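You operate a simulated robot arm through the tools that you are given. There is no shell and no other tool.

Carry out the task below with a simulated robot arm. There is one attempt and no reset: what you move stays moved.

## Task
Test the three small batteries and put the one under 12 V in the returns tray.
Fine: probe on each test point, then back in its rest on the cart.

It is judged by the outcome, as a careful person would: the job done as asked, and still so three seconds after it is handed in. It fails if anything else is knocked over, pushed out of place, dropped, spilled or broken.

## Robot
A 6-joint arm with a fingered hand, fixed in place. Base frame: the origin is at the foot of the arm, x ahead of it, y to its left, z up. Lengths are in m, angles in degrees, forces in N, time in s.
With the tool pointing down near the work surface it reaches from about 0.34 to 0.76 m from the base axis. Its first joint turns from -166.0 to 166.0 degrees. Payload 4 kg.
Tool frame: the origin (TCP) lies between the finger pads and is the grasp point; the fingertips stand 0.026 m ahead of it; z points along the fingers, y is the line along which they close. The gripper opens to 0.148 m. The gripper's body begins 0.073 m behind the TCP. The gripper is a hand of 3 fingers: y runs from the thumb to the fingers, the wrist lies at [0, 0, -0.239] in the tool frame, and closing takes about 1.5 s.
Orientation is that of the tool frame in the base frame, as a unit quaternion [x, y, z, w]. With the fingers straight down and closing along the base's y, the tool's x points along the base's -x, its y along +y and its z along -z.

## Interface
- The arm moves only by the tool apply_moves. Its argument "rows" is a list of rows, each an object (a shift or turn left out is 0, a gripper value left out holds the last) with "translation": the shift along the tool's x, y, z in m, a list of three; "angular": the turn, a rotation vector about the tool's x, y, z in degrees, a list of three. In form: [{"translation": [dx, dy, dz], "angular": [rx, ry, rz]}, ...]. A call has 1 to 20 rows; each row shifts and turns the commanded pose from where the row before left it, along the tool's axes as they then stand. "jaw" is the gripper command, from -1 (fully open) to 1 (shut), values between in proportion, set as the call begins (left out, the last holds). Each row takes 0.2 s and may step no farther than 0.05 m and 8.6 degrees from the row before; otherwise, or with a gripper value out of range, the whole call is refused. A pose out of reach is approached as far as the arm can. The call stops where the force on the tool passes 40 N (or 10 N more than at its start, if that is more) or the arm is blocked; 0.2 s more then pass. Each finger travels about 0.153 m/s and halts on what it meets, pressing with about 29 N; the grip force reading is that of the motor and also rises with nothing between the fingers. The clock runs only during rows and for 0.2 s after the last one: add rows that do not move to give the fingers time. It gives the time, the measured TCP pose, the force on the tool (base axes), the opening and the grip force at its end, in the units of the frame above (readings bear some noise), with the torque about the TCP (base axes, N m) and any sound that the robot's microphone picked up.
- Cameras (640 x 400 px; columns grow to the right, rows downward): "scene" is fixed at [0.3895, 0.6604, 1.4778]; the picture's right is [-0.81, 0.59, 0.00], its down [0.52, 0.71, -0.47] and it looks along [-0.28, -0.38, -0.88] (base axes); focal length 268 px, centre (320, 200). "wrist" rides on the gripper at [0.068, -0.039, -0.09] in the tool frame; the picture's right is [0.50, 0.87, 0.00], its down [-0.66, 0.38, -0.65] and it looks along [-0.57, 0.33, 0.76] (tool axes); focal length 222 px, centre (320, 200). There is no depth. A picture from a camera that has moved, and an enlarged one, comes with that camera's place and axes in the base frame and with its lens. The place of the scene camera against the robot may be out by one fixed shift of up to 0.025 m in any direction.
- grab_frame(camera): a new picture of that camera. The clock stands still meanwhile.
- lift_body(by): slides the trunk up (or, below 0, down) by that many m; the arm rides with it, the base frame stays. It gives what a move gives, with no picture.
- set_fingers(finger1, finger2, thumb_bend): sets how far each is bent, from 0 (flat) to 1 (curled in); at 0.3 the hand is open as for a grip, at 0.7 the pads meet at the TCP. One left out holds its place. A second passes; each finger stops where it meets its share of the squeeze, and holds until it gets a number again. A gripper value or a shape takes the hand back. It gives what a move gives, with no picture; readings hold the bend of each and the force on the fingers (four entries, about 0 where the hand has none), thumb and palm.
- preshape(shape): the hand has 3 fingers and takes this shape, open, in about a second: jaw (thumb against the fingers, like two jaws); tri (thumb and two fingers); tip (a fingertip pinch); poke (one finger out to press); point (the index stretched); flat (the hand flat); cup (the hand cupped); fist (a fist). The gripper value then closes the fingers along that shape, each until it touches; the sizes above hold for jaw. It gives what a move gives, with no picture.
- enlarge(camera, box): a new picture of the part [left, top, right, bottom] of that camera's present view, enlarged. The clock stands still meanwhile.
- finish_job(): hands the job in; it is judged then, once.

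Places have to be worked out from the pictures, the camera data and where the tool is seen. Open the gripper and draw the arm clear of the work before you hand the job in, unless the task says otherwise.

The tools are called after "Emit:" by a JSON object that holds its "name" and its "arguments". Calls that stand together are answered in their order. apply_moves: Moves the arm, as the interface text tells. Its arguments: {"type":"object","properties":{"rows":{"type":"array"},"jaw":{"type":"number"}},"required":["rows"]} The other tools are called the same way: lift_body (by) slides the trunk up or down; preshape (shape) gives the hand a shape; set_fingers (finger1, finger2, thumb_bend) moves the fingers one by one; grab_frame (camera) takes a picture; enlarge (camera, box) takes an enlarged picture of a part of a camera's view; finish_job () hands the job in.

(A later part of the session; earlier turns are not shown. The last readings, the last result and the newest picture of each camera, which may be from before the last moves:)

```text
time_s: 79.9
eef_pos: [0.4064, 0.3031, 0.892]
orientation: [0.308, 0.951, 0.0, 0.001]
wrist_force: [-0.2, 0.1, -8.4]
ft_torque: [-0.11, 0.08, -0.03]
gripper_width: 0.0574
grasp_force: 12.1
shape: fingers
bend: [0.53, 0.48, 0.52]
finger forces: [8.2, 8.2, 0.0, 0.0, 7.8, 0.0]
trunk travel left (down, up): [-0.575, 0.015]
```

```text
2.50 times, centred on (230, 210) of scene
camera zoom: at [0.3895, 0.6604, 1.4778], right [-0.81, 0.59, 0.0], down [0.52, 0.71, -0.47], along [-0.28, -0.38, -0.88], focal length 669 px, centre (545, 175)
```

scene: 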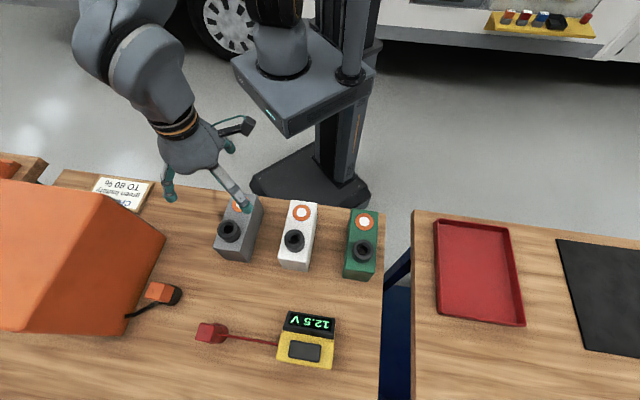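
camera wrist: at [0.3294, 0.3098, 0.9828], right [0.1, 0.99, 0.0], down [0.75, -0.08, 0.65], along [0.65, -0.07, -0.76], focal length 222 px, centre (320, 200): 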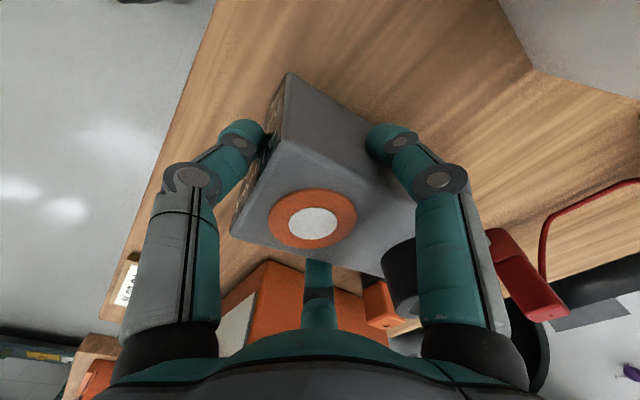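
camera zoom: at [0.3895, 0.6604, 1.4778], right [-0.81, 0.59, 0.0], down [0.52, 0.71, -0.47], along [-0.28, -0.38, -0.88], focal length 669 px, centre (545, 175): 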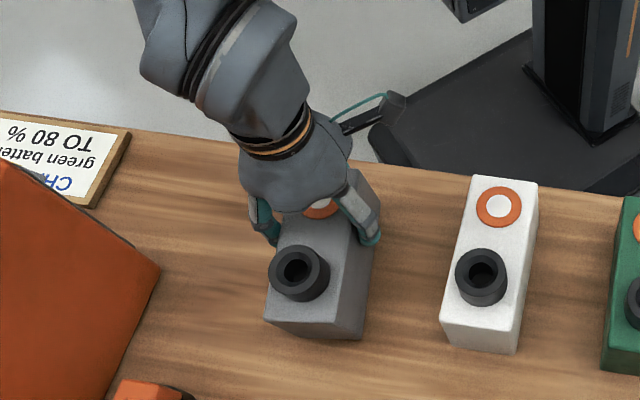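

The test lift shows ~8.4 N of load but the thumb slid the battery forward, so it pitches about the far end. I'll set it back down, open, and regrip with the finger line at its centre and a lighter thumb.

Emit:
{"name": "apply_moves", "arguments": {"rows": [{"translation": [0, 0, 0.005]}, {"translation": [0, 0, 0.005]}, {"translation": [0, 0, 0.0045]}, {}]}}

Emit:
{"name": "set_fingers", "arguments": {"finger1": 0.3, "finger2": 0.3, "thumb_bend": 0.3}}

Emit:
{"name": "grab_frame", "arguments": {"camera": "wrist"}}

Emit:
{"name": "enlarge", "arguments": {"camera": "scene", "box": [130, 130, 330, 290]}}

```text
time_s: 80.9
eef_pos: [0.4058, 0.3029, 0.8796]
orientation: [0.31, 0.951, 0.002, 0.001]
wrist_force: [-2.1, -2.3, 17.8]
ft_torque: [-0.07, 0.02, -0.05]
gripper_width: 0.0564
grasp_force: 14.8
shape: fingers
bend: [0.53, 0.48, 0.51]
finger forces: [10.3, 9.0, 0.1, 0.0, 10.4, 0.0]
trunk travel left (down, up): [-0.575, 0.015]
```

```text
time_s: 81.9
eef_pos: [0.406, 0.3027, 0.878]
orientation: [0.309, 0.951, 0.0, 0.001]
wrist_force: [-0.7, 0.6, 1.1]
ft_torque: [0.0, -0.04, 0.02]
gripper_width: 0.1263
grasp_force: 0.1
shape: fingers
bend: [0.3, 0.3, 0.3]
finger forces: [0.0, 0.1, 0.1, 0.0, 0.0, 0.0]
trunk travel left (down, up): [-0.575, 0.015]
```

```text
taken
camera wrist: at [0.3299, 0.3103, 0.9688], right [0.11, 0.99, 0.0], down [0.75, -0.08, 0.65], along [0.65, -0.07, -0.76], focal length 222 px, centre (320, 200)
```

wrist: 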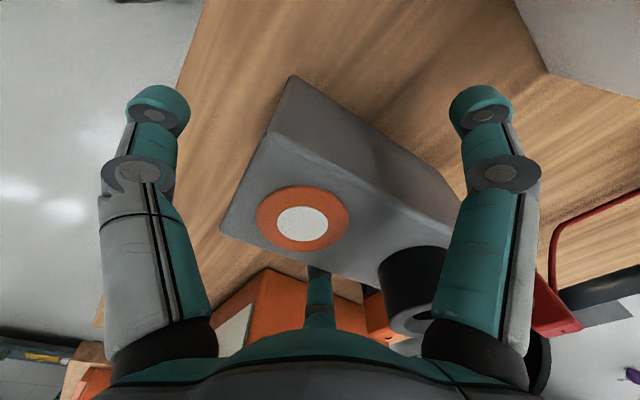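

```text
2.50 times, centred on (230, 210) of scene
camera zoom: at [0.3895, 0.6604, 1.4778], right [-0.81, 0.59, 0.0], down [0.52, 0.71, -0.47], along [-0.28, -0.38, -0.88], focal length 669 px, centre (545, 175)
```

zoom: 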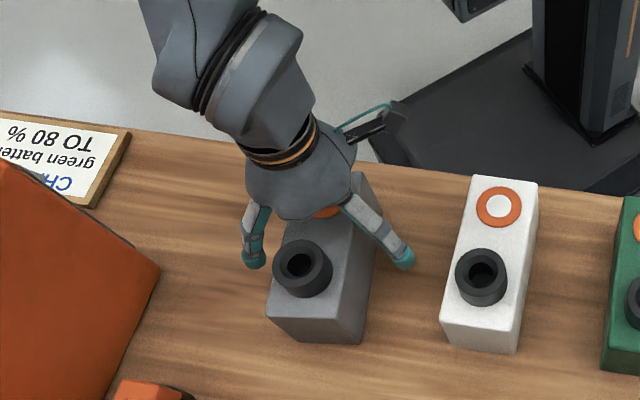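

The battery sits flat again; its test point is at tool (−2, −8) mm. I'll shift the hand 18 mm toward the far end so the centre of mass lies inside the three-digit triangle, then regrip lightly.

Emit:
{"name": "apply_moves", "arguments": {"rows": [{"translation": [-0.001, 0.009, 0]}, {"translation": [-0.001, 0.0087, 0]}, {}]}}

Emit:
{"name": "set_fingers", "arguments": {"finger1": 0.54, "finger2": 0.54, "thumb_bend": 0.38}}

Emit:
{"name": "grab_frame", "arguments": {"camera": "wrist"}}

```text
time_s: 82.7
eef_pos: [0.4177, 0.3158, 0.8788]
orientation: [0.309, 0.951, 0.0, 0.0]
wrist_force: [0.1, -1.0, -0.3]
ft_torque: [0.0, 0.0, 0.01]
gripper_width: 0.1265
grasp_force: 0.0
shape: fingers
bend: [0.3, 0.3, 0.3]
finger forces: [0.0, 0.0, 0.1, 0.0, 0.0, 0.0]
trunk travel left (down, up): [-0.575, 0.015]
```

```text
time_s: 83.7
eef_pos: [0.419, 0.3153, 0.8793]
orientation: [0.309, 0.951, 0.001, 0.001]
wrist_force: [2.1, -1.4, 0.9]
ft_torque: [0.02, -0.11, -0.04]
gripper_width: 0.0818
grasp_force: 4.7
shape: fingers
bend: [0.51, 0.48, 0.37]
finger forces: [2.1, 4.5, 0.0, 0.0, 2.5, 0.0]
trunk travel left (down, up): [-0.575, 0.015]
```

```text
taken
camera wrist: at [0.3419, 0.3231, 0.9691], right [0.11, 0.99, 0.0], down [0.75, -0.08, 0.65], along [0.65, -0.07, -0.76], focal length 222 px, centre (320, 200)
```

wrist: 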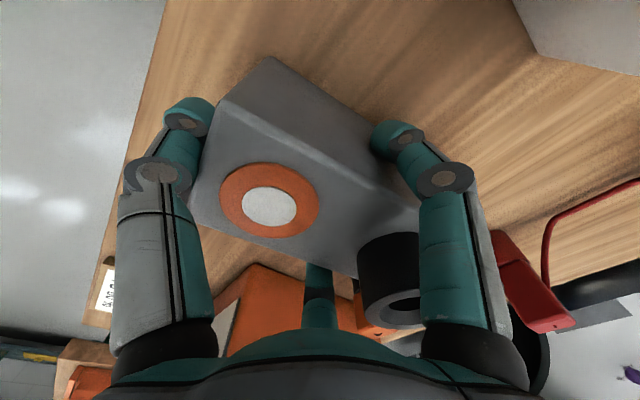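

Light, balanced contact (2/4.5/2.5 N). Now squeeze with stronger side fingers and a modest thumb target.

Emit:
{"name": "set_fingers", "arguments": {"finger1": 0.75, "finger2": 0.75, "thumb_bend": 0.41}}

Emit:
{"name": "grab_frame", "arguments": {"camera": "wrist"}}

```text
time_s: 84.7
eef_pos: [0.4182, 0.3162, 0.8797]
orientation: [0.309, 0.951, 0.0, 0.002]
wrist_force: [0.8, -0.7, 0.2]
ft_torque: [0.22, -0.2, -0.03]
gripper_width: 0.0783
grasp_force: 12.6
shape: fingers
bend: [0.52, 0.49, 0.39]
finger forces: [9.0, 8.5, 0.1, 0.1, 8.5, 0.0]
trunk travel left (down, up): [-0.575, 0.015]
```

```text
taken
camera wrist: at [0.3417, 0.3232, 0.9691], right [0.11, 0.99, 0.0], down [0.75, -0.08, 0.65], along [0.65, -0.07, -0.76], focal length 222 px, centre (320, 200)
```

wrist: 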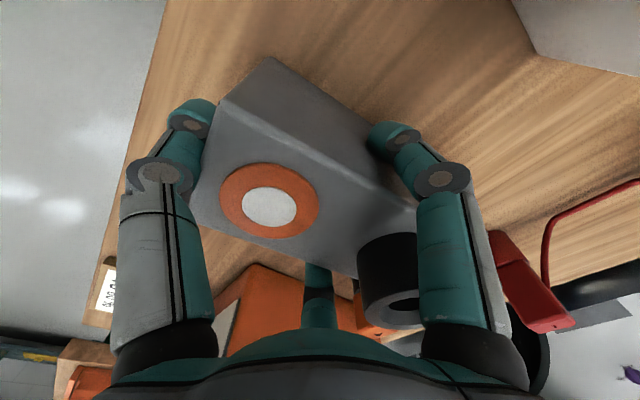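

Balanced 9.0/8.5/8.5 N and the battery didn't move. Test lift of 1.5 cm.

Emit:
{"name": "apply_moves", "arguments": {"rows": [{"translation": [0, 0, -0.003]}, {"translation": [0, 0, -0.004]}, {"translation": [0, 0, -0.004]}, {"translation": [0, 0, -0.004]}, {}]}}

Emit:
{"name": "grab_frame", "arguments": {"camera": "wrist"}}

Emit:
{"name": "enlarge", "arguments": {"camera": "scene", "box": [130, 130, 330, 290]}}

```text
time_s: 85.9
eef_pos: [0.4194, 0.3162, 0.8935]
orientation: [0.309, 0.951, 0.0, 0.0]
wrist_force: [0.4, -0.5, -10.8]
ft_torque: [-0.11, 0.11, 0.01]
gripper_width: 0.0745
grasp_force: 10.6
shape: fingers
bend: [0.53, 0.5, 0.4]
finger forces: [9.0, 8.7, 0.1, 0.0, 3.9, 0.0]
trunk travel left (down, up): [-0.575, 0.015]
```

```text
taken
camera wrist: at [0.3423, 0.3228, 0.9832], right [0.11, 0.99, 0.0], down [0.75, -0.08, 0.65], along [0.65, -0.07, -0.76], focal length 222 px, centre (320, 200)
```

wrist: 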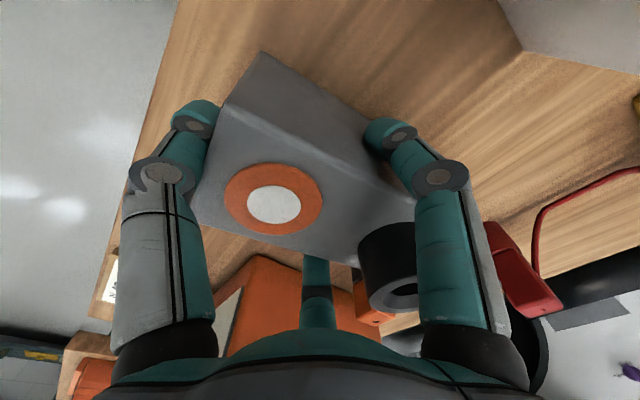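

```text
2.50 times, centred on (230, 210) of scene
camera zoom: at [0.3895, 0.6604, 1.4778], right [-0.81, 0.59, 0.0], down [0.52, 0.71, -0.47], along [-0.28, -0.38, -0.88], focal length 669 px, centre (545, 175)
```

zoom: 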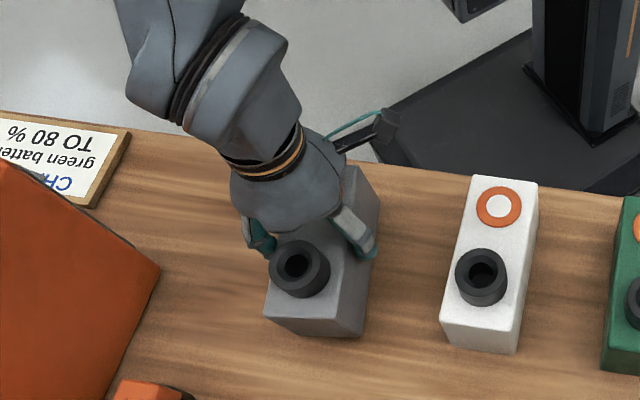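

About 10.8 N is now carried, and the battery appears to have lifted with ~3 mm of slip. I'll wait a second to see if it's slipping further.

Emit:
{"name": "apply_moves", "arguments": {"rows": [{}, {}, {}, {}, {}]}}

Emit:
{"name": "grab_frame", "arguments": {"camera": "wrist"}}

Emit:
{"name": "enlarge", "arguments": {"camera": "scene", "box": [180, 200, 300, 290]}}

```text
time_s: 87.1
eef_pos: [0.4194, 0.3158, 0.8926]
orientation: [0.309, 0.951, 0.0, 0.0]
wrist_force: [0.2, -1.0, -9.8]
ft_torque: [-0.17, 0.13, 0.01]
gripper_width: 0.0745
grasp_force: 10.8
shape: fingers
bend: [0.53, 0.5, 0.4]
finger forces: [9.1, 8.7, 0.0, 0.1, 3.7, 0.1]
trunk travel left (down, up): [-0.575, 0.015]
```

```text
taken
camera wrist: at [0.3424, 0.3229, 0.9833], right [0.11, 0.99, 0.0], down [0.75, -0.08, 0.65], along [0.65, -0.07, -0.76], focal length 222 px, centre (320, 200)
```

wrist: 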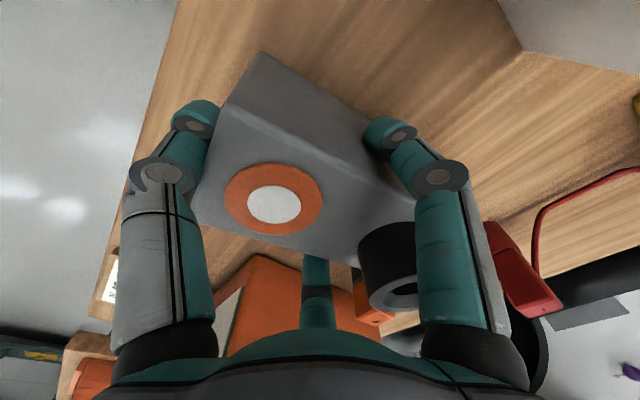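

```text
4.44 times, centred on (240, 245) of scene
camera zoom: at [0.3895, 0.6604, 1.4778], right [-0.81, 0.59, 0.0], down [0.52, 0.71, -0.47], along [-0.28, -0.38, -0.88], focal length 1189 px, centre (676, 0)
```

zoom: 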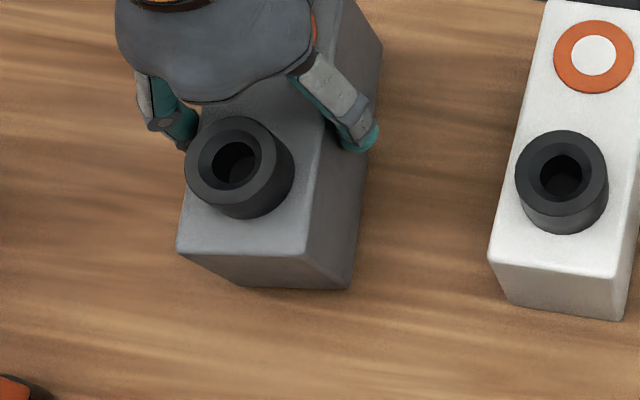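

No further slip: the same pixel position and a steady ~10 N load. I'll lift another 3 cm slowly and check again.

Emit:
{"name": "apply_moves", "arguments": {"rows": [{"translation": [0, 0, -0.003]}, {"translation": [0, 0, -0.006]}, {"translation": [0, 0, -0.008]}, {"translation": [0, 0, -0.008]}, {"translation": [0, 0, -0.005]}, {}]}}

Emit:
{"name": "grab_frame", "arguments": {"camera": "wrist"}}

Emit:
{"name": "enlarge", "arguments": {"camera": "scene", "box": [150, 170, 330, 290]}}

```text
time_s: 88.5
eef_pos: [0.4193, 0.3153, 0.9227]
orientation: [0.309, 0.951, 0.0, 0.001]
wrist_force: [1.3, -0.3, -11.1]
ft_torque: [-0.1, 0.11, -0.02]
gripper_width: 0.0745
grasp_force: 11.1
shape: fingers
bend: [0.53, 0.5, 0.4]
finger forces: [9.0, 8.6, 0.1, 0.0, 3.7, 0.0]
trunk travel left (down, up): [-0.575, 0.015]
```

```text
taken
camera wrist: at [0.3425, 0.3229, 1.0133], right [0.1, 0.99, 0.0], down [0.75, -0.08, 0.65], along [0.65, -0.07, -0.76], focal length 222 px, centre (320, 200)
```

wrist: 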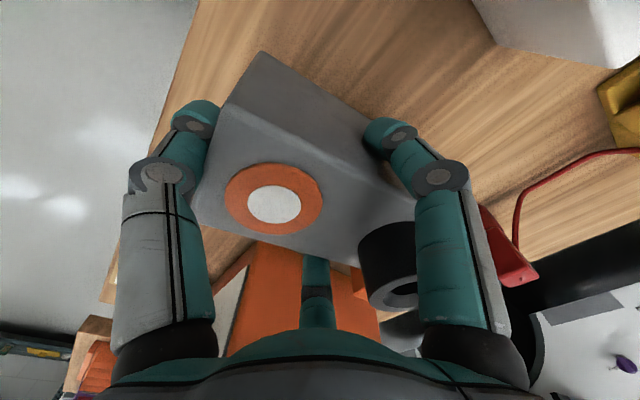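

```text
3.33 times, centred on (240, 230) of scene
camera zoom: at [0.3895, 0.6604, 1.4778], right [-0.81, 0.59, 0.0], down [0.52, 0.71, -0.47], along [-0.28, -0.38, -0.88], focal length 892 px, centre (587, 100)
```

zoom: 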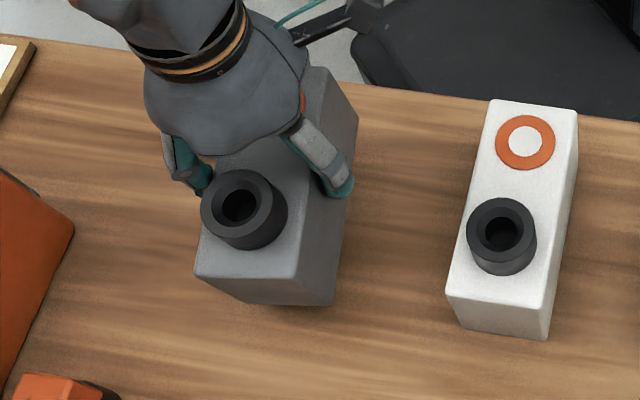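

The battery is clearly off the table and held rigidly (unchanged in the wrist view). I'll lift slowly to TCP z≈1.065 so it clears the other batteries' sockets.

Emit:
{"name": "apply_moves", "arguments": {"rows": [{"translation": [0, 0, -0.006]}, {"translation": [0, 0, -0.012]}, {"translation": [0, 0, -0.018]}, {"translation": [0, 0, -0.02]}, {"translation": [0, 0, -0.02]}, {"translation": [0, 0, -0.02]}, {"translation": [0, 0, -0.02]}, {"translation": [0, 0, -0.015]}, {"translation": [0, 0, -0.008]}, {"translation": [0, 0, -0.003]}, {}]}}

Emit:
{"name": "grab_frame", "arguments": {"camera": "wrist"}}

Emit:
{"name": "grab_frame", "arguments": {"camera": "scene"}}

```text
time_s: 90.9
eef_pos: [0.4198, 0.3168, 1.0659]
orientation: [0.31, 0.951, 0.0, 0.0]
wrist_force: [0.0, -0.4, -10.8]
ft_torque: [-0.13, 0.13, 0.0]
gripper_width: 0.0746
grasp_force: 10.5
shape: fingers
bend: [0.53, 0.5, 0.4]
finger forces: [9.1, 8.7, 0.1, 0.0, 3.6, 0.0]
trunk travel left (down, up): [-0.575, 0.015]
```

```text
taken
camera wrist: at [0.3415, 0.3229, 1.1556], right [0.11, 0.99, 0.0], down [0.75, -0.08, 0.65], along [0.65, -0.07, -0.76], focal length 222 px, centre (320, 200)
```

wrist: 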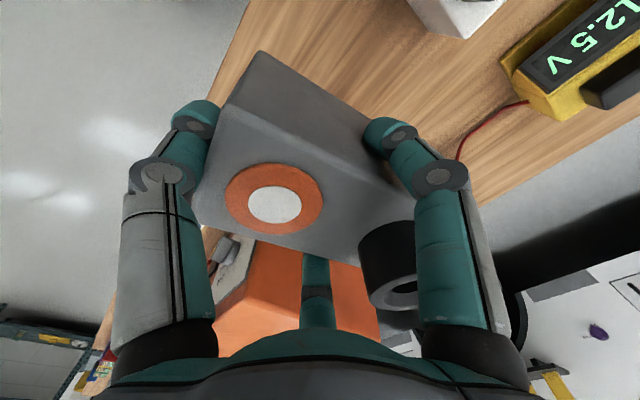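

```text
taken
```

scene: 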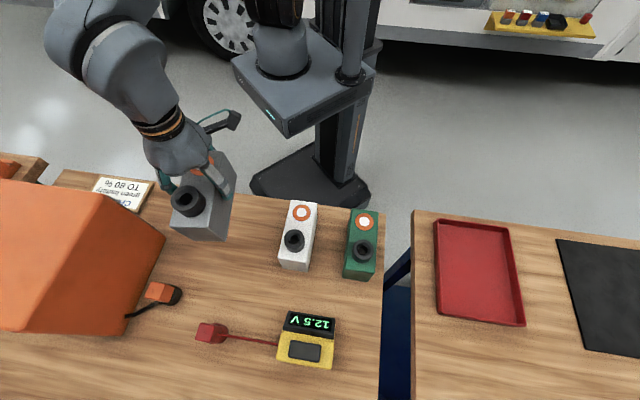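

Held steady with the bottom at about z 0.99, above everything in the path. I'll turn the hand 9° to match the tray's direction, then carry the battery across smoothly toward the tray's near side.

Emit:
{"name": "apply_moves", "arguments": {"rows": [{"angular": [0, 0, 1.5]}, {"angular": [0, 0, 3]}, {"angular": [0, 0, 3]}, {"angular": [0, 0, 1.5]}, {}]}}

Emit:
{"name": "apply_moves", "arguments": {"rows": [{"translation": [0.0099, -0.0015, 0]}, {"translation": [0.0198, -0.0029, 0]}, {"translation": [0.0297, -0.0044, 0]}, {"translation": [0.0346, -0.0051, 0]}, {"translation": [0.0346, -0.0051, 0]}, {"translation": [0.0346, -0.0051, 0]}, {"translation": [0.0346, -0.0051, 0]}, {"translation": [0.0346, -0.0051, 0]}, {"translation": [0.0297, -0.0044, 0]}, {"translation": [0.0198, -0.0029, 0]}, {"translation": [0.0099, -0.0015, 0]}, {}]}}

Emit:
{"name": "grab_frame", "arguments": {"camera": "wrist"}}

Emit:
{"name": "grab_frame", "arguments": {"camera": "scene"}}

```text
time_s: 92.1
eef_pos: [0.4192, 0.3158, 1.0648]
orientation: [0.384, 0.923, 0.001, 0.001]
wrist_force: [0.0, -1.0, -11.0]
ft_torque: [-0.09, 0.13, -0.01]
gripper_width: 0.0742
grasp_force: 10.7
shape: fingers
bend: [0.53, 0.5, 0.4]
finger forces: [9.0, 8.7, 0.1, 0.1, 3.5, 0.0]
trunk travel left (down, up): [-0.575, 0.015]
```

```text
time_s: 94.7
eef_pos: [0.1808, 0.4919, 1.0645]
orientation: [0.384, 0.923, 0.0, 0.0]
wrist_force: [-0.5, 0.5, -10.3]
ft_torque: [-0.11, 0.15, 0.02]
gripper_width: 0.074
grasp_force: 10.6
shape: fingers
bend: [0.53, 0.51, 0.39]
finger forces: [9.2, 8.8, 0.1, 0.0, 3.2, 0.0]
trunk travel left (down, up): [-0.575, 0.015]
```

```text
taken
camera wrist: at [0.1066, 0.5113, 1.1552], right [0.26, 0.97, 0.0], down [0.73, -0.2, 0.65], along [0.63, -0.17, -0.76], focal length 222 px, centre (320, 200)
```

wrist: 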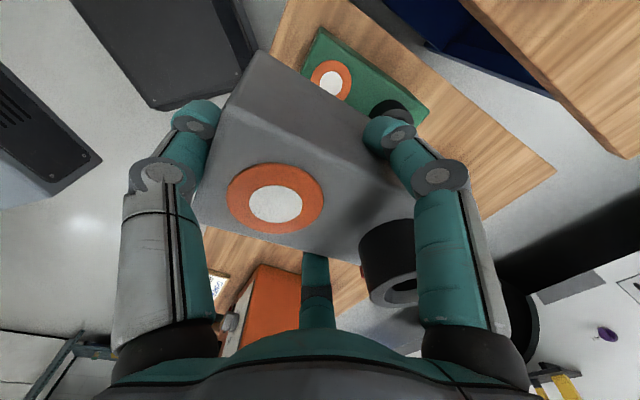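

```text
taken
```

scene: 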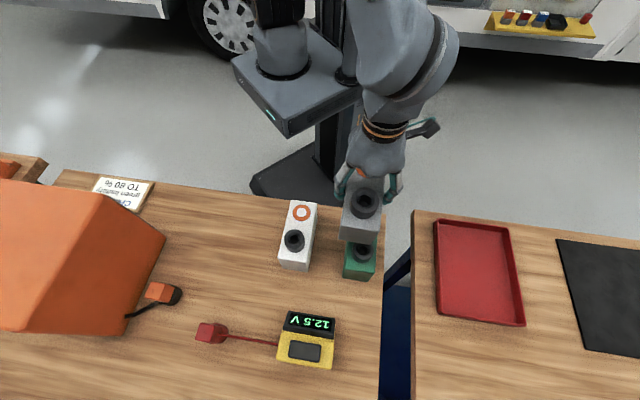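

Midway, the grip is unchanged. Continuing to the near side of the tray.

Emit:
{"name": "apply_moves", "arguments": {"rows": [{"translation": [0.0099, -0.0015, 0]}, {"translation": [0.0198, -0.0029, 0]}, {"translation": [0.0297, -0.0044, 0]}, {"translation": [0.0346, -0.0052, 0]}, {"translation": [0.0346, -0.0052, 0]}, {"translation": [0.0346, -0.0052, 0]}, {"translation": [0.0346, -0.0052, 0]}, {"translation": [0.0297, -0.0044, 0]}, {"translation": [0.0148, -0.0022, 0]}, {"translation": [0.0059, -0.001, 0]}, {}]}}

Emit:
{"name": "grab_frame", "arguments": {"camera": "wrist"}}

Emit:
{"name": "grab_frame", "arguments": {"camera": "scene"}}

```text
time_s: 97.1
eef_pos: [-0.0199, 0.6409, 1.064]
orientation: [0.383, 0.924, 0.0, 0.0]
wrist_force: [0.8, 0.0, -11.8]
ft_torque: [-0.12, 0.18, 0.03]
gripper_width: 0.0737
grasp_force: 10.7
shape: fingers
bend: [0.53, 0.51, 0.39]
finger forces: [9.2, 8.9, 0.0, 0.0, 2.9, 0.0]
trunk travel left (down, up): [-0.575, 0.015]
```

```text
taken
camera wrist: at [-0.095, 0.6607, 1.1547], right [0.26, 0.97, 0.0], down [0.73, -0.2, 0.65], along [0.63, -0.17, -0.76], focal length 222 px, centre (320, 200)
```

wrist: 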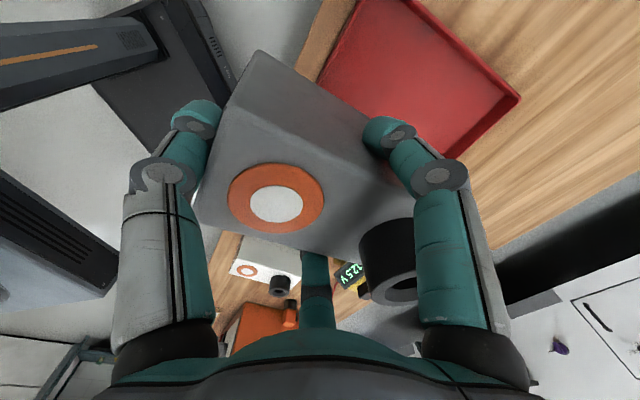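

```text
taken
```

scene: 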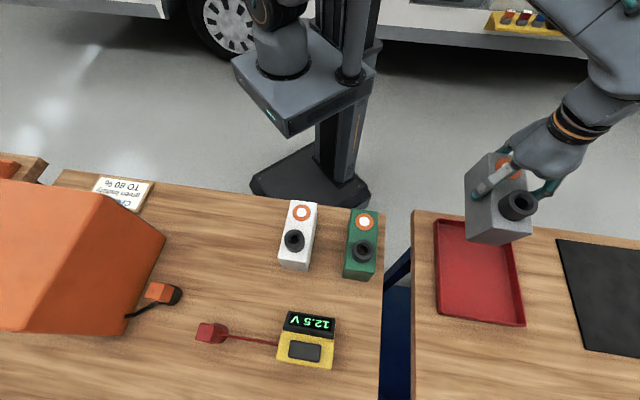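

Combining both views, the tray rim is at z≈0.88 (this cart is ~3 cm higher), tray corners about (0.018, 0.595), (−0.119, 0.711), (0.041, 0.865), (0.175, 0.750). I'll lower a bit and shift so the battery's centre is at about (0.022, 0.722), well inside.

Emit:
{"name": "apply_moves", "arguments": {"rows": [{"translation": [0, 0, 0.005]}, {"translation": [0, 0, 0.01]}, {"translation": [0, 0, 0.015]}, {"translation": [0, 0, 0.015]}, {"translation": [0, 0, 0.015]}, {"translation": [0, 0, 0.01]}, {"translation": [0, 0, 0.004]}, {"translation": [0.0036, 0.0094, 0]}, {"translation": [0.0071, 0.0187, 0]}, {"translation": [0.0071, 0.0187, 0]}, {"translation": [0.0071, 0.0187, 0]}, {"translation": [0.0036, 0.0094, 0]}, {}]}}

Emit:
{"name": "grab_frame", "arguments": {"camera": "wrist"}}

Emit:
{"name": "grab_frame", "arguments": {"camera": "scene"}}

```text
time_s: 99.9
eef_pos: [0.0106, 0.7026, 0.9884]
orientation: [0.382, 0.924, 0.001, 0.0]
wrist_force: [-0.1, -0.5, -10.2]
ft_torque: [-0.12, 0.13, 0.0]
gripper_width: 0.0733
grasp_force: 10.3
shape: fingers
bend: [0.53, 0.51, 0.4]
finger forces: [9.2, 8.8, 0.1, 0.0, 2.9, 0.0]
out of reach, approached as far as the arm can: row 12
trunk travel left (down, up): [-0.575, 0.015]
```

```text
taken
camera wrist: at [-0.0637, 0.721, 1.0793], right [0.26, 0.97, 0.0], down [0.73, -0.2, 0.65], along [0.63, -0.17, -0.76], focal length 222 px, centre (320, 200)
```

wrist: 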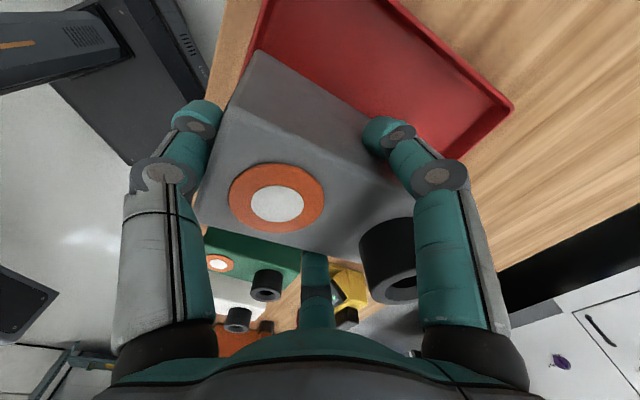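

```text
taken
```

scene: 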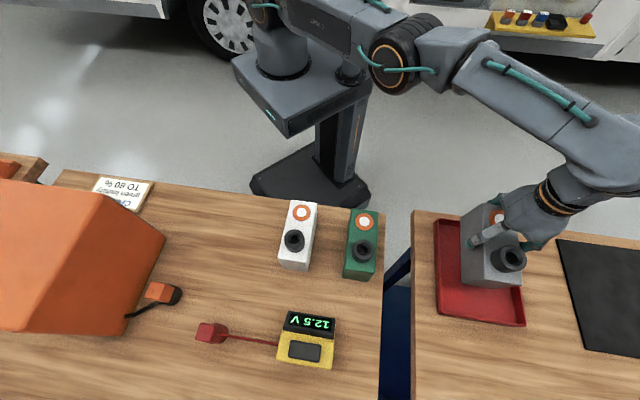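

Reach ran out right at the end of the shift (radius ~0.70), so I'm close to the limit here. I'll enlarge to see how the battery sits relative to the tray's walls from this position.

Emit:
{"name": "enlarge", "arguments": {"camera": "wrist", "box": [190, 0, 530, 190]}}

Emit:
{"name": "enlarge", "arguments": {"camera": "scene", "box": [400, 180, 580, 340]}}

```text
1.88 times, centred on (360, 95) of wrist
camera zoom: at [-0.0637, 0.721, 1.0793], right [0.26, 0.97, 0.0], down [0.73, -0.2, 0.65], along [0.63, -0.17, -0.76], focal length 418 px, centre (245, 398)
```

zoom: 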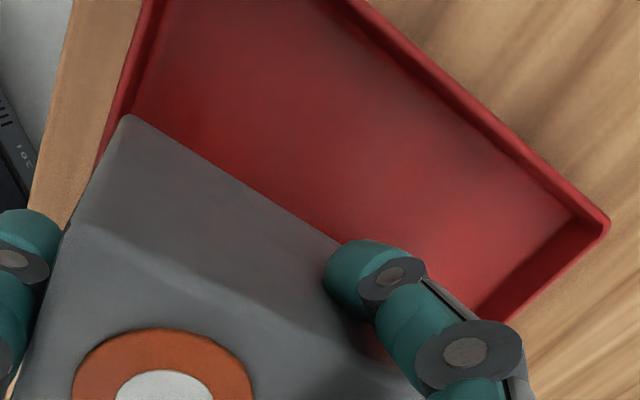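

```text
2.50 times, centred on (490, 260) of scene
camera zoom: at [0.3895, 0.6604, 1.4778], right [-0.81, 0.59, 0.0], down [0.52, 0.71, -0.47], along [-0.28, -0.38, -0.88], focal length 669 px, centre (-105, 50)
```

zoom: 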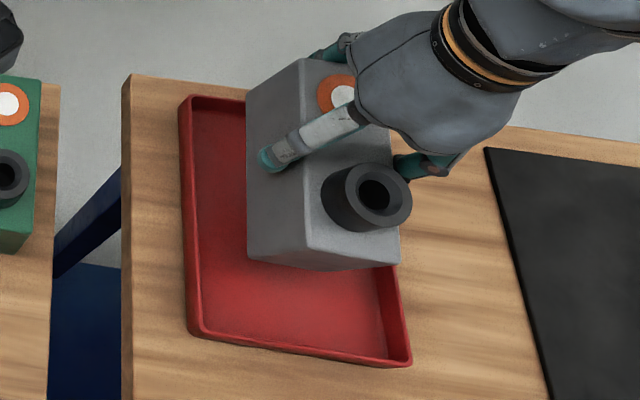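

The battery's near end would come too close to the tray's near wall (~6 mm), and outward reach is exhausted. Moving tangentially (+x) keeps the radius but brings it deeper into the tray's corner region: about 20 mm further from the near wall and still >20 mm from the side wall.

Emit:
{"name": "apply_moves", "arguments": {"rows": [{"translation": [-0.005, 0.0048, 0]}, {"translation": [-0.0075, 0.0072, 0]}, {"translation": [-0.0075, 0.0072, 0]}, {"translation": [-0.0025, 0.0024, 0]}, {}]}}

Emit:
{"name": "grab_frame", "arguments": {"camera": "wrist"}}

Emit:
{"name": "enlarge", "arguments": {"camera": "scene", "box": [400, 180, 580, 340]}}

```text
time_s: 101.1
eef_pos: [0.0426, 0.7025, 0.99]
orientation: [0.382, 0.924, 0.0, 0.001]
wrist_force: [0.1, 0.7, -10.3]
ft_torque: [-0.15, 0.13, -0.03]
gripper_width: 0.0733
grasp_force: 10.4
shape: fingers
bend: [0.53, 0.51, 0.4]
finger forces: [9.2, 8.9, 0.1, 0.0, 2.7, 0.0]
trunk travel left (down, up): [-0.575, 0.015]
```

```text
taken
camera wrist: at [-0.0327, 0.721, 1.0799], right [0.26, 0.97, 0.0], down [0.73, -0.2, 0.65], along [0.63, -0.17, -0.76], focal length 222 px, centre (320, 200)
```

wrist: 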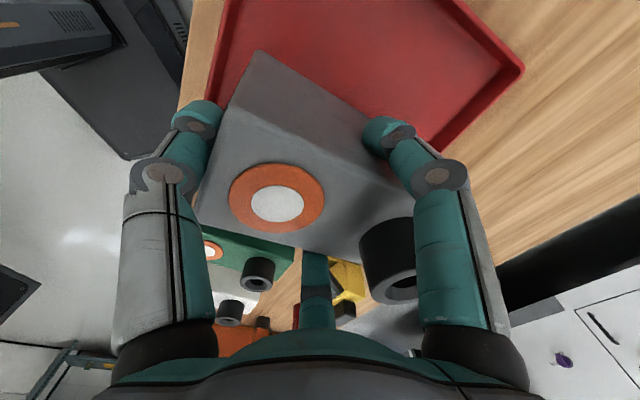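

```text
2.50 times, centred on (490, 260) of scene
camera zoom: at [0.3895, 0.6604, 1.4778], right [-0.81, 0.59, 0.0], down [0.52, 0.71, -0.47], along [-0.28, -0.38, -0.88], focal length 669 px, centre (-105, 50)
```

zoom: 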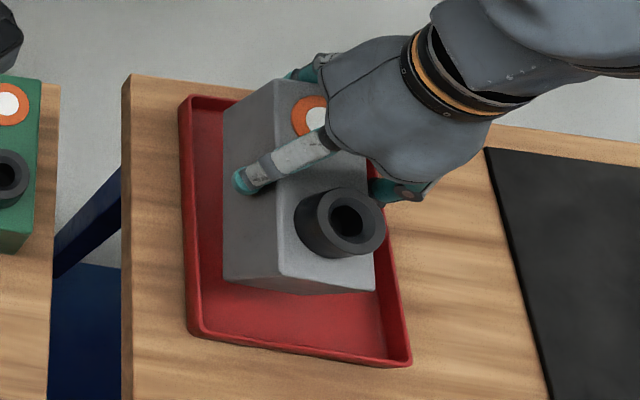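

In the scene view the battery's left bottom edge looks tight against the tray's left wall from here. A compromise halfway back (TCP x≈0.028) should leave about 1–2 cm on both walls; I'll shift there and check with closer zooms.

Emit:
{"name": "apply_moves", "arguments": {"rows": [{"translation": [0.0035, -0.0035, 0]}, {"translation": [0.0045, -0.0045, 0]}, {"translation": [0.0026, -0.0026, 0]}, {}]}}

Emit:
{"name": "enlarge", "arguments": {"camera": "scene", "box": [420, 200, 540, 335]}}

Emit:
{"name": "enlarge", "arguments": {"camera": "wrist", "box": [190, 0, 420, 150]}}

```text
time_s: 102.1
eef_pos: [0.0286, 0.7021, 0.9883]
orientation: [0.383, 0.924, -0.001, 0.0]
wrist_force: [-0.2, -0.8, -11.1]
ft_torque: [-0.14, 0.14, 0.0]
gripper_width: 0.0733
grasp_force: 10.3
shape: fingers
bend: [0.53, 0.51, 0.4]
finger forces: [9.2, 8.8, 0.1, 0.0, 2.6, 0.1]
trunk travel left (down, up): [-0.575, 0.015]
```

```text
2.96 times, centred on (480, 268) of scene
camera zoom: at [0.3895, 0.6604, 1.4778], right [-0.81, 0.59, 0.0], down [0.52, 0.71, -0.47], along [-0.28, -0.38, -0.88], focal length 793 px, centre (-154, 0)
```

zoom: 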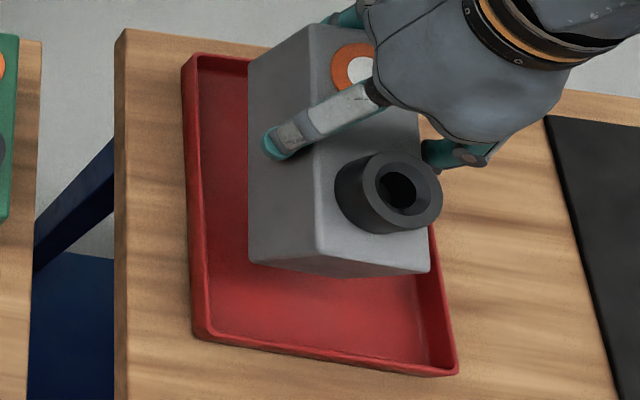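

```text
2.67 times, centred on (305, 75) of wrist
camera zoom: at [-0.0468, 0.7217, 1.0797], right [0.26, 0.97, 0.0], down [0.73, -0.2, 0.65], along [0.63, -0.17, -0.76], focal length 592 px, centre (360, 533)
```

zoom: 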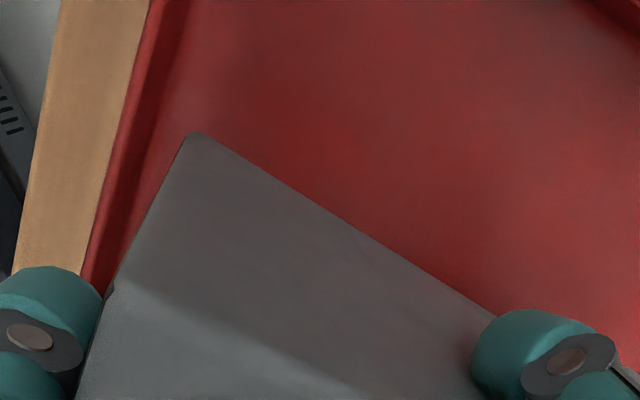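

Now about 12–20 mm from the left wall and ~17 mm from the near wall. Lowering vertically: first 4.5 cm, then small steps feeling for the tray floor.

Emit:
{"name": "apply_moves", "arguments": {"rows": [{"translation": [0, 0, 0.004]}, {"translation": [0, 0, 0.008]}, {"translation": [0, 0, 0.01]}, {"translation": [0, 0, 0.01]}, {"translation": [0, 0, 0.007]}, {"translation": [0, 0, 0.004]}, {}]}}

Emit:
{"name": "enlarge", "arguments": {"camera": "scene", "box": [420, 200, 540, 335]}}

Emit:
{"name": "grab_frame", "arguments": {"camera": "wrist"}}

```text
time_s: 103.7
eef_pos: [0.0291, 0.7025, 0.9486]
orientation: [0.382, 0.924, 0.001, 0.0]
wrist_force: [-1.4, -1.7, -6.1]
ft_torque: [0.1, -0.12, 0.0]
gripper_width: 0.0734
grasp_force: 11.4
shape: fingers
bend: [0.53, 0.51, 0.39]
finger forces: [9.3, 9.3, 0.0, 0.0, 3.8, 0.1]
trunk travel left (down, up): [-0.575, 0.015]
```

```text
2.96 times, centred on (480, 268) of scene
camera zoom: at [0.3895, 0.6604, 1.4778], right [-0.81, 0.59, 0.0], down [0.52, 0.71, -0.47], along [-0.28, -0.38, -0.88], focal length 793 px, centre (-154, 0)
```

zoom: 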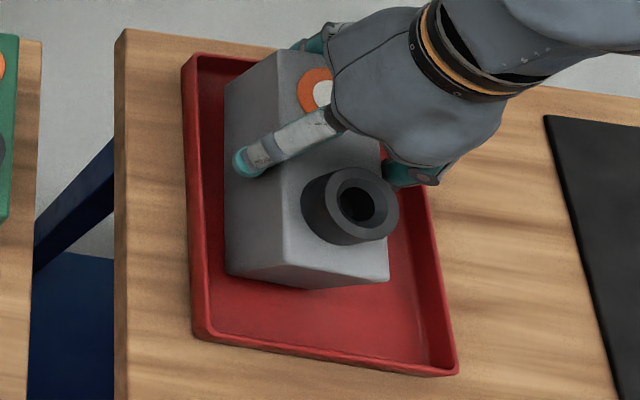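

```text
taken
camera wrist: at [-0.0467, 0.7215, 1.0376], right [0.26, 0.97, 0.0], down [0.73, -0.2, 0.65], along [0.63, -0.17, -0.76], focal length 222 px, centre (320, 200)
```

wrist: 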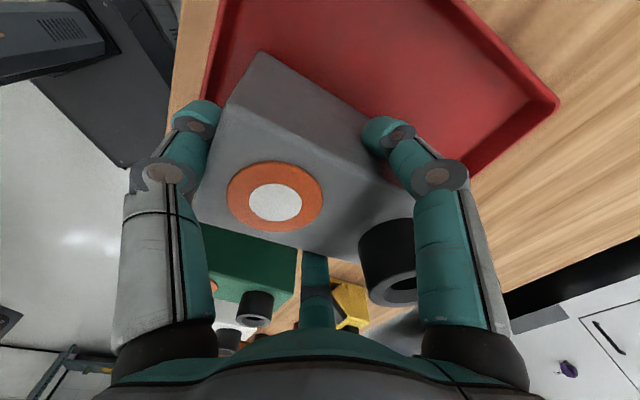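

Load dropped from ~11 to ~6 N, and the torque change puts the new contact at the battery's far end, inside the tray, so it's touching the tray floor (which I now compute at z≈0.87). Lowering in 2 mm steps to set it fully down.

Emit:
{"name": "apply_moves", "arguments": {"rows": [{"translation": [0, 0, 0.002]}, {"translation": [0, 0, 0.002]}, {}]}}

Emit:
{"name": "enlarge", "arguments": {"camera": "scene", "box": [420, 200, 540, 335]}}

```text
time_s: 104.5
eef_pos: [0.0264, 0.7015, 0.9438]
orientation: [0.383, 0.924, 0.001, 0.0]
wrist_force: [-1.7, -2.1, -0.4]
ft_torque: [0.26, -0.36, -0.06]
gripper_width: 0.0734
grasp_force: 12.6
shape: fingers
bend: [0.53, 0.51, 0.39]
finger forces: [10.1, 10.1, 0.0, 0.0, 6.3, 0.0]
trunk travel left (down, up): [-0.575, 0.015]
```

```text
2.96 times, centred on (480, 268) of scene
camera zoom: at [0.3895, 0.6604, 1.4778], right [-0.81, 0.59, 0.0], down [0.52, 0.71, -0.47], along [-0.28, -0.38, -0.88], focal length 793 px, centre (-154, 0)
```

zoom: 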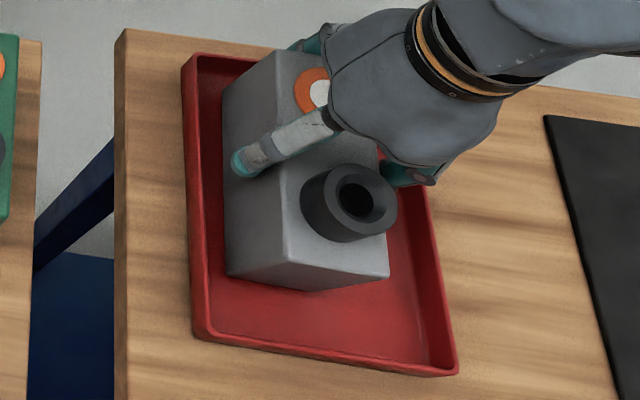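

Weight is now nearly all on the tray, still mostly at the far end. Two more small steps to bring the near end down.

Emit:
{"name": "apply_moves", "arguments": {"rows": [{"translation": [0, 0, 0.0015]}, {"translation": [0, 0, 0.0015]}, {}]}}

Emit:
{"name": "grab_frame", "arguments": {"camera": "wrist"}}

```text
time_s: 105.3
eef_pos: [0.0273, 0.702, 0.9407]
orientation: [0.382, 0.924, 0.001, 0.0]
wrist_force: [-2.7, -3.2, 1.7]
ft_torque: [0.33, -0.51, -0.06]
gripper_width: 0.0744
grasp_force: 13.8
shape: fingers
bend: [0.53, 0.5, 0.39]
finger forces: [10.0, 10.1, 0.0, 0.0, 7.7, 0.0]
trunk travel left (down, up): [-0.575, 0.015]
```

```text
taken
camera wrist: at [-0.0478, 0.7209, 1.0305], right [0.26, 0.97, 0.0], down [0.73, -0.2, 0.65], along [0.63, -0.17, -0.76], focal length 222 px, centre (320, 200)
```

wrist: 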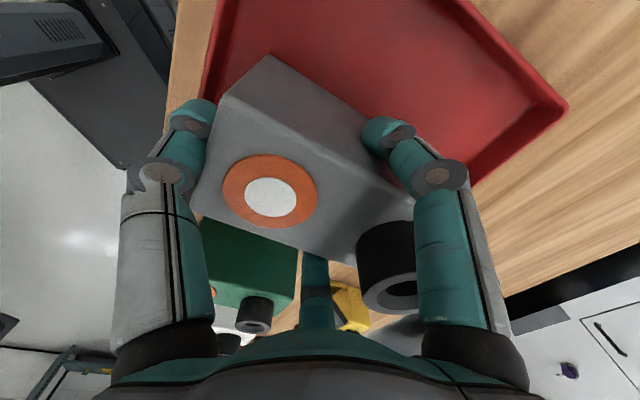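

The far end is on the floor and the battery is rotating level in the grip as I lower (it hung slightly far-end-down). I'll continue a few more millimetres, watching the force.

Emit:
{"name": "apply_moves", "arguments": {"rows": [{"translation": [0, 0, 0.0015]}, {"translation": [0, 0, 0.0015]}, {}]}}

Emit:
{"name": "enlarge", "arguments": {"camera": "wrist", "box": [140, 30, 460, 330]}}

Emit:
{"name": "enlarge", "arguments": {"camera": "scene", "box": [420, 200, 540, 335]}}

```text
time_s: 106.1
eef_pos: [0.0271, 0.7015, 0.9396]
orientation: [0.383, 0.924, 0.002, 0.0]
wrist_force: [-4.9, -1.5, 11.9]
ft_torque: [0.26, -0.31, -0.06]
gripper_width: 0.0749
grasp_force: 14.9
shape: fingers
bend: [0.53, 0.5, 0.39]
finger forces: [11.4, 10.0, 0.0, 0.1, 8.0, 0.0]
trunk travel left (down, up): [-0.575, 0.015]
```

```text
1.33 times, centred on (300, 180) of wrist
camera zoom: at [-0.0474, 0.7204, 1.0289], right [0.26, 0.97, 0.0], down [0.73, -0.2, 0.65], along [0.63, -0.17, -0.76], focal length 296 px, centre (347, 227)
```

zoom: 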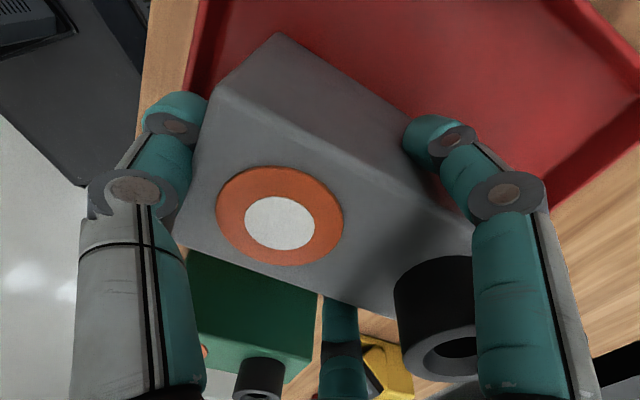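

```text
2.96 times, centred on (480, 268) of scene
camera zoom: at [0.3895, 0.6604, 1.4778], right [-0.81, 0.59, 0.0], down [0.52, 0.71, -0.47], along [-0.28, -0.38, -0.88], focal length 793 px, centre (-154, 0)
```

zoom: 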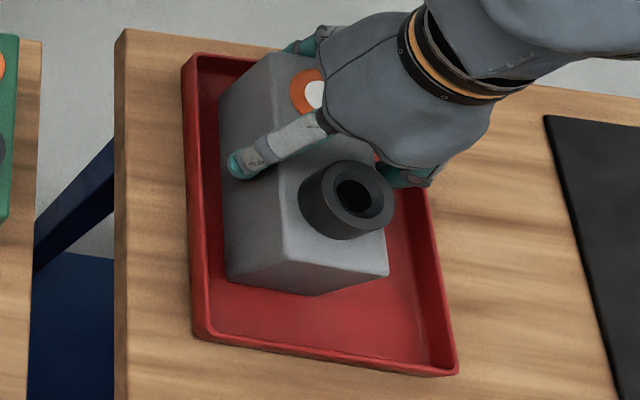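

Contact has spread along the battery's base (centroid moved inward), so it's resting flat on the tray floor. I'll ease off 1 mm and release gently.

Emit:
{"name": "apply_moves", "arguments": {"rows": [{"translation": [0, 0, -0.001]}, {}]}}

Emit:
{"name": "set_fingers", "arguments": {"finger1": 0.46, "finger2": 0.44, "thumb_bend": 0.35}}

Emit:
{"name": "set_fingers", "arguments": {"finger1": 0.3, "finger2": 0.3, "thumb_bend": 0.28}}

Emit:
{"name": "grab_frame", "arguments": {"camera": "wrist"}}

Emit:
{"name": "enlarge", "arguments": {"camera": "scene", "box": [420, 200, 540, 335]}}

```text
time_s: 106.7
eef_pos: [0.029, 0.7012, 0.9383]
orientation: [0.383, 0.924, 0.001, 0.001]
wrist_force: [-4.1, -1.0, 9.7]
ft_torque: [0.34, -0.28, -0.09]
gripper_width: 0.075
grasp_force: 14.2
shape: fingers
bend: [0.53, 0.5, 0.39]
finger forces: [11.5, 9.6, 0.1, 0.0, 7.8, 0.1]
trunk travel left (down, up): [-0.575, 0.015]
```

```text
time_s: 107.7
eef_pos: [0.0277, 0.7021, 0.9377]
orientation: [0.383, 0.924, -0.001, 0.002]
wrist_force: [0.2, -0.3, -0.4]
ft_torque: [0.01, -0.02, -0.01]
gripper_width: 0.094
grasp_force: 0.1
shape: fingers
bend: [0.46, 0.44, 0.35]
finger forces: [0.0, 0.0, 0.0, 0.0, 0.0, 0.0]
trunk travel left (down, up): [-0.575, 0.015]
```

```text
time_s: 108.7
eef_pos: [0.0287, 0.7019, 0.9381]
orientation: [0.383, 0.924, 0.0, 0.0]
wrist_force: [-0.5, 0.5, -0.1]
ft_torque: [0.01, -0.01, -0.02]
gripper_width: 0.1285
grasp_force: 0.1
shape: fingers
bend: [0.3, 0.3, 0.28]
finger forces: [0.1, 0.0, 0.1, 0.0, 0.0, 0.0]
trunk travel left (down, up): [-0.575, 0.015]
```

```text
taken
camera wrist: at [-0.0468, 0.7212, 1.0284], right [0.26, 0.97, 0.0], down [0.73, -0.2, 0.65], along [0.63, -0.17, -0.76], focal length 222 px, centre (320, 200)
```

wrist: 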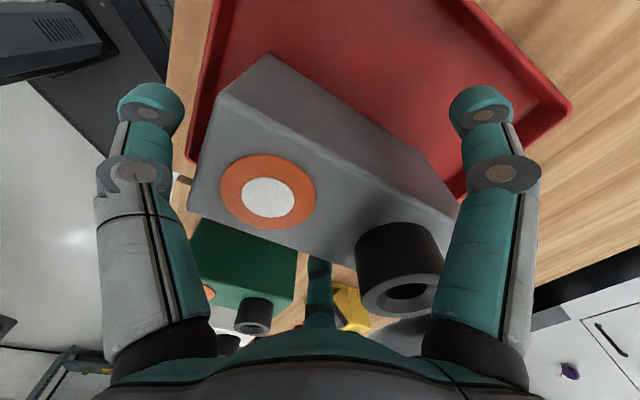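

```text
2.96 times, centred on (480, 268) of scene
camera zoom: at [0.3895, 0.6604, 1.4778], right [-0.81, 0.59, 0.0], down [0.52, 0.71, -0.47], along [-0.28, -0.38, -0.88], focal length 793 px, centre (-154, 0)
```

zoom: 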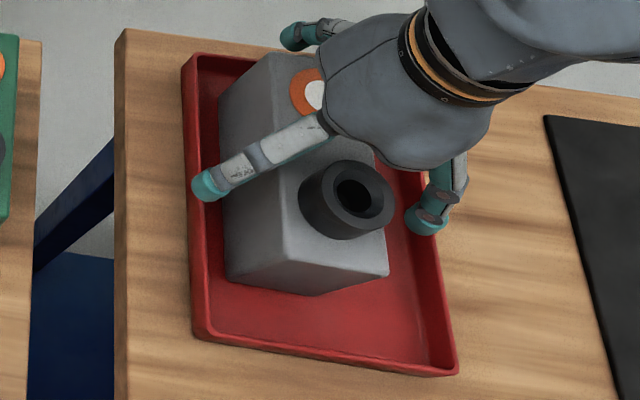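

Released cleanly; the battery sits in the tray without moving. Raising straight up, then drawing back inward while rising.

Emit:
{"name": "apply_moves", "arguments": {"rows": [{"translation": [0, 0, -0.012]}, {"translation": [0, 0, -0.02]}, {"translation": [0, 0, -0.018]}, {"translation": [-0.0141, -0.0141, -0.01]}, {"translation": [-0.0141, -0.0141, -0.02]}, {"translation": [-0.0141, -0.0141, -0.03]}, {"translation": [-0.0141, -0.0141, -0.03]}, {"translation": [-0.0141, -0.0141, -0.03]}, {}]}}

Emit:
{"name": "grab_frame", "arguments": {"camera": "scene"}}

Emit:
{"name": "grab_frame", "arguments": {"camera": "wrist"}}

```text
time_s: 110.7
eef_pos: [0.0267, 0.6013, 1.1092]
orientation: [0.382, 0.924, 0.001, 0.001]
wrist_force: [0.5, 0.3, -0.2]
ft_torque: [0.0, 0.01, -0.04]
gripper_width: 0.1285
grasp_force: 0.2
shape: fingers
bend: [0.3, 0.3, 0.28]
finger forces: [0.0, 0.0, 0.1, 0.1, 0.1, 0.0]
trunk travel left (down, up): [-0.575, 0.015]
```

```text
taken
```

scene: 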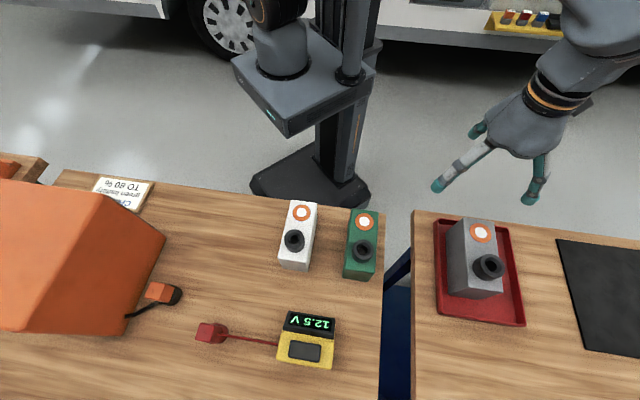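

```text
taken
camera wrist: at [-0.0468, 0.6207, 1.1992], right [0.26, 0.97, 0.0], down [0.73, -0.2, 0.65], along [0.63, -0.17, -0.76], focal length 222 px, centre (320, 200)
```

wrist: 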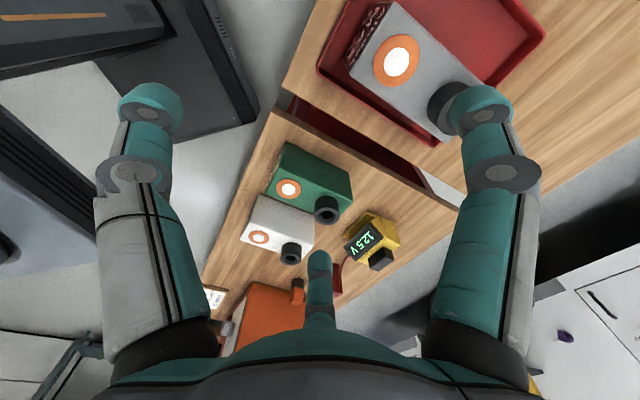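

The battery is standing in the red tray. I'll zoom in to check it sits flat inside the walls and look for any tray labelling.

Emit:
{"name": "enlarge", "arguments": {"camera": "scene", "box": [410, 195, 560, 340]}}

Emit:
{"name": "enlarge", "arguments": {"camera": "wrist", "box": [290, 0, 560, 180]}}

Emit:
{"name": "enlarge", "arguments": {"camera": "scene", "box": [170, 180, 400, 390]}}

```text
2.76 times, centred on (485, 268) of scene
camera zoom: at [0.3895, 0.6604, 1.4778], right [-0.81, 0.59, 0.0], down [0.52, 0.71, -0.47], along [-0.28, -0.38, -0.88], focal length 738 px, centre (-135, 14)
```

zoom: 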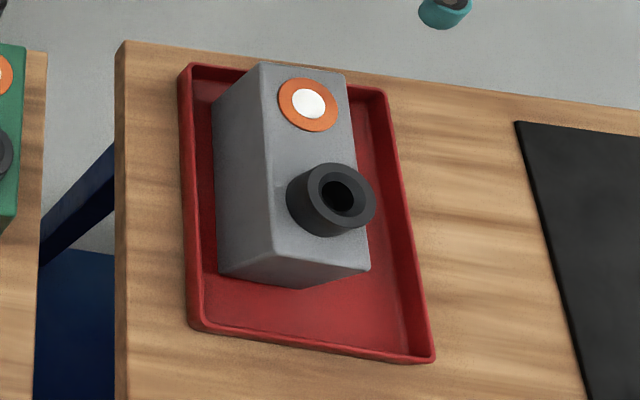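

```text
2.22 times, centred on (425, 90) of wrist
camera zoom: at [-0.0468, 0.6207, 1.1992], right [0.26, 0.97, 0.0], down [0.73, -0.2, 0.65], along [0.63, -0.17, -0.76], focal length 494 px, centre (87, 444)
```

zoom: 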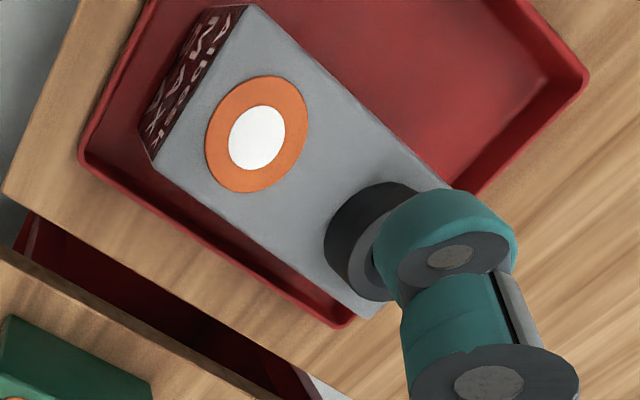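

```text
1.90 times, centred on (285, 285) of scene
camera zoom: at [0.3895, 0.6604, 1.4778], right [-0.81, 0.59, 0.0], down [0.52, 0.71, -0.47], along [-0.28, -0.38, -0.88], focal length 510 px, centre (387, 38)
```

zoom: 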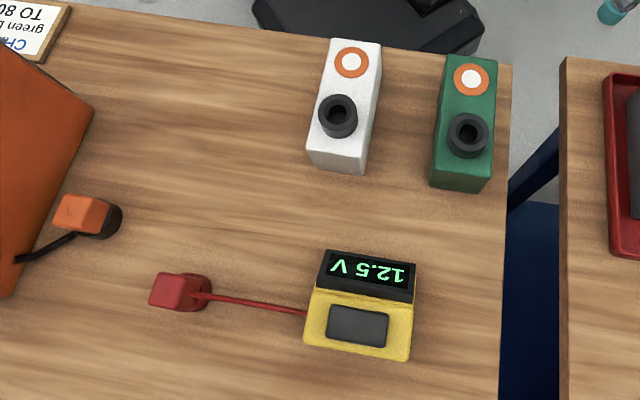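

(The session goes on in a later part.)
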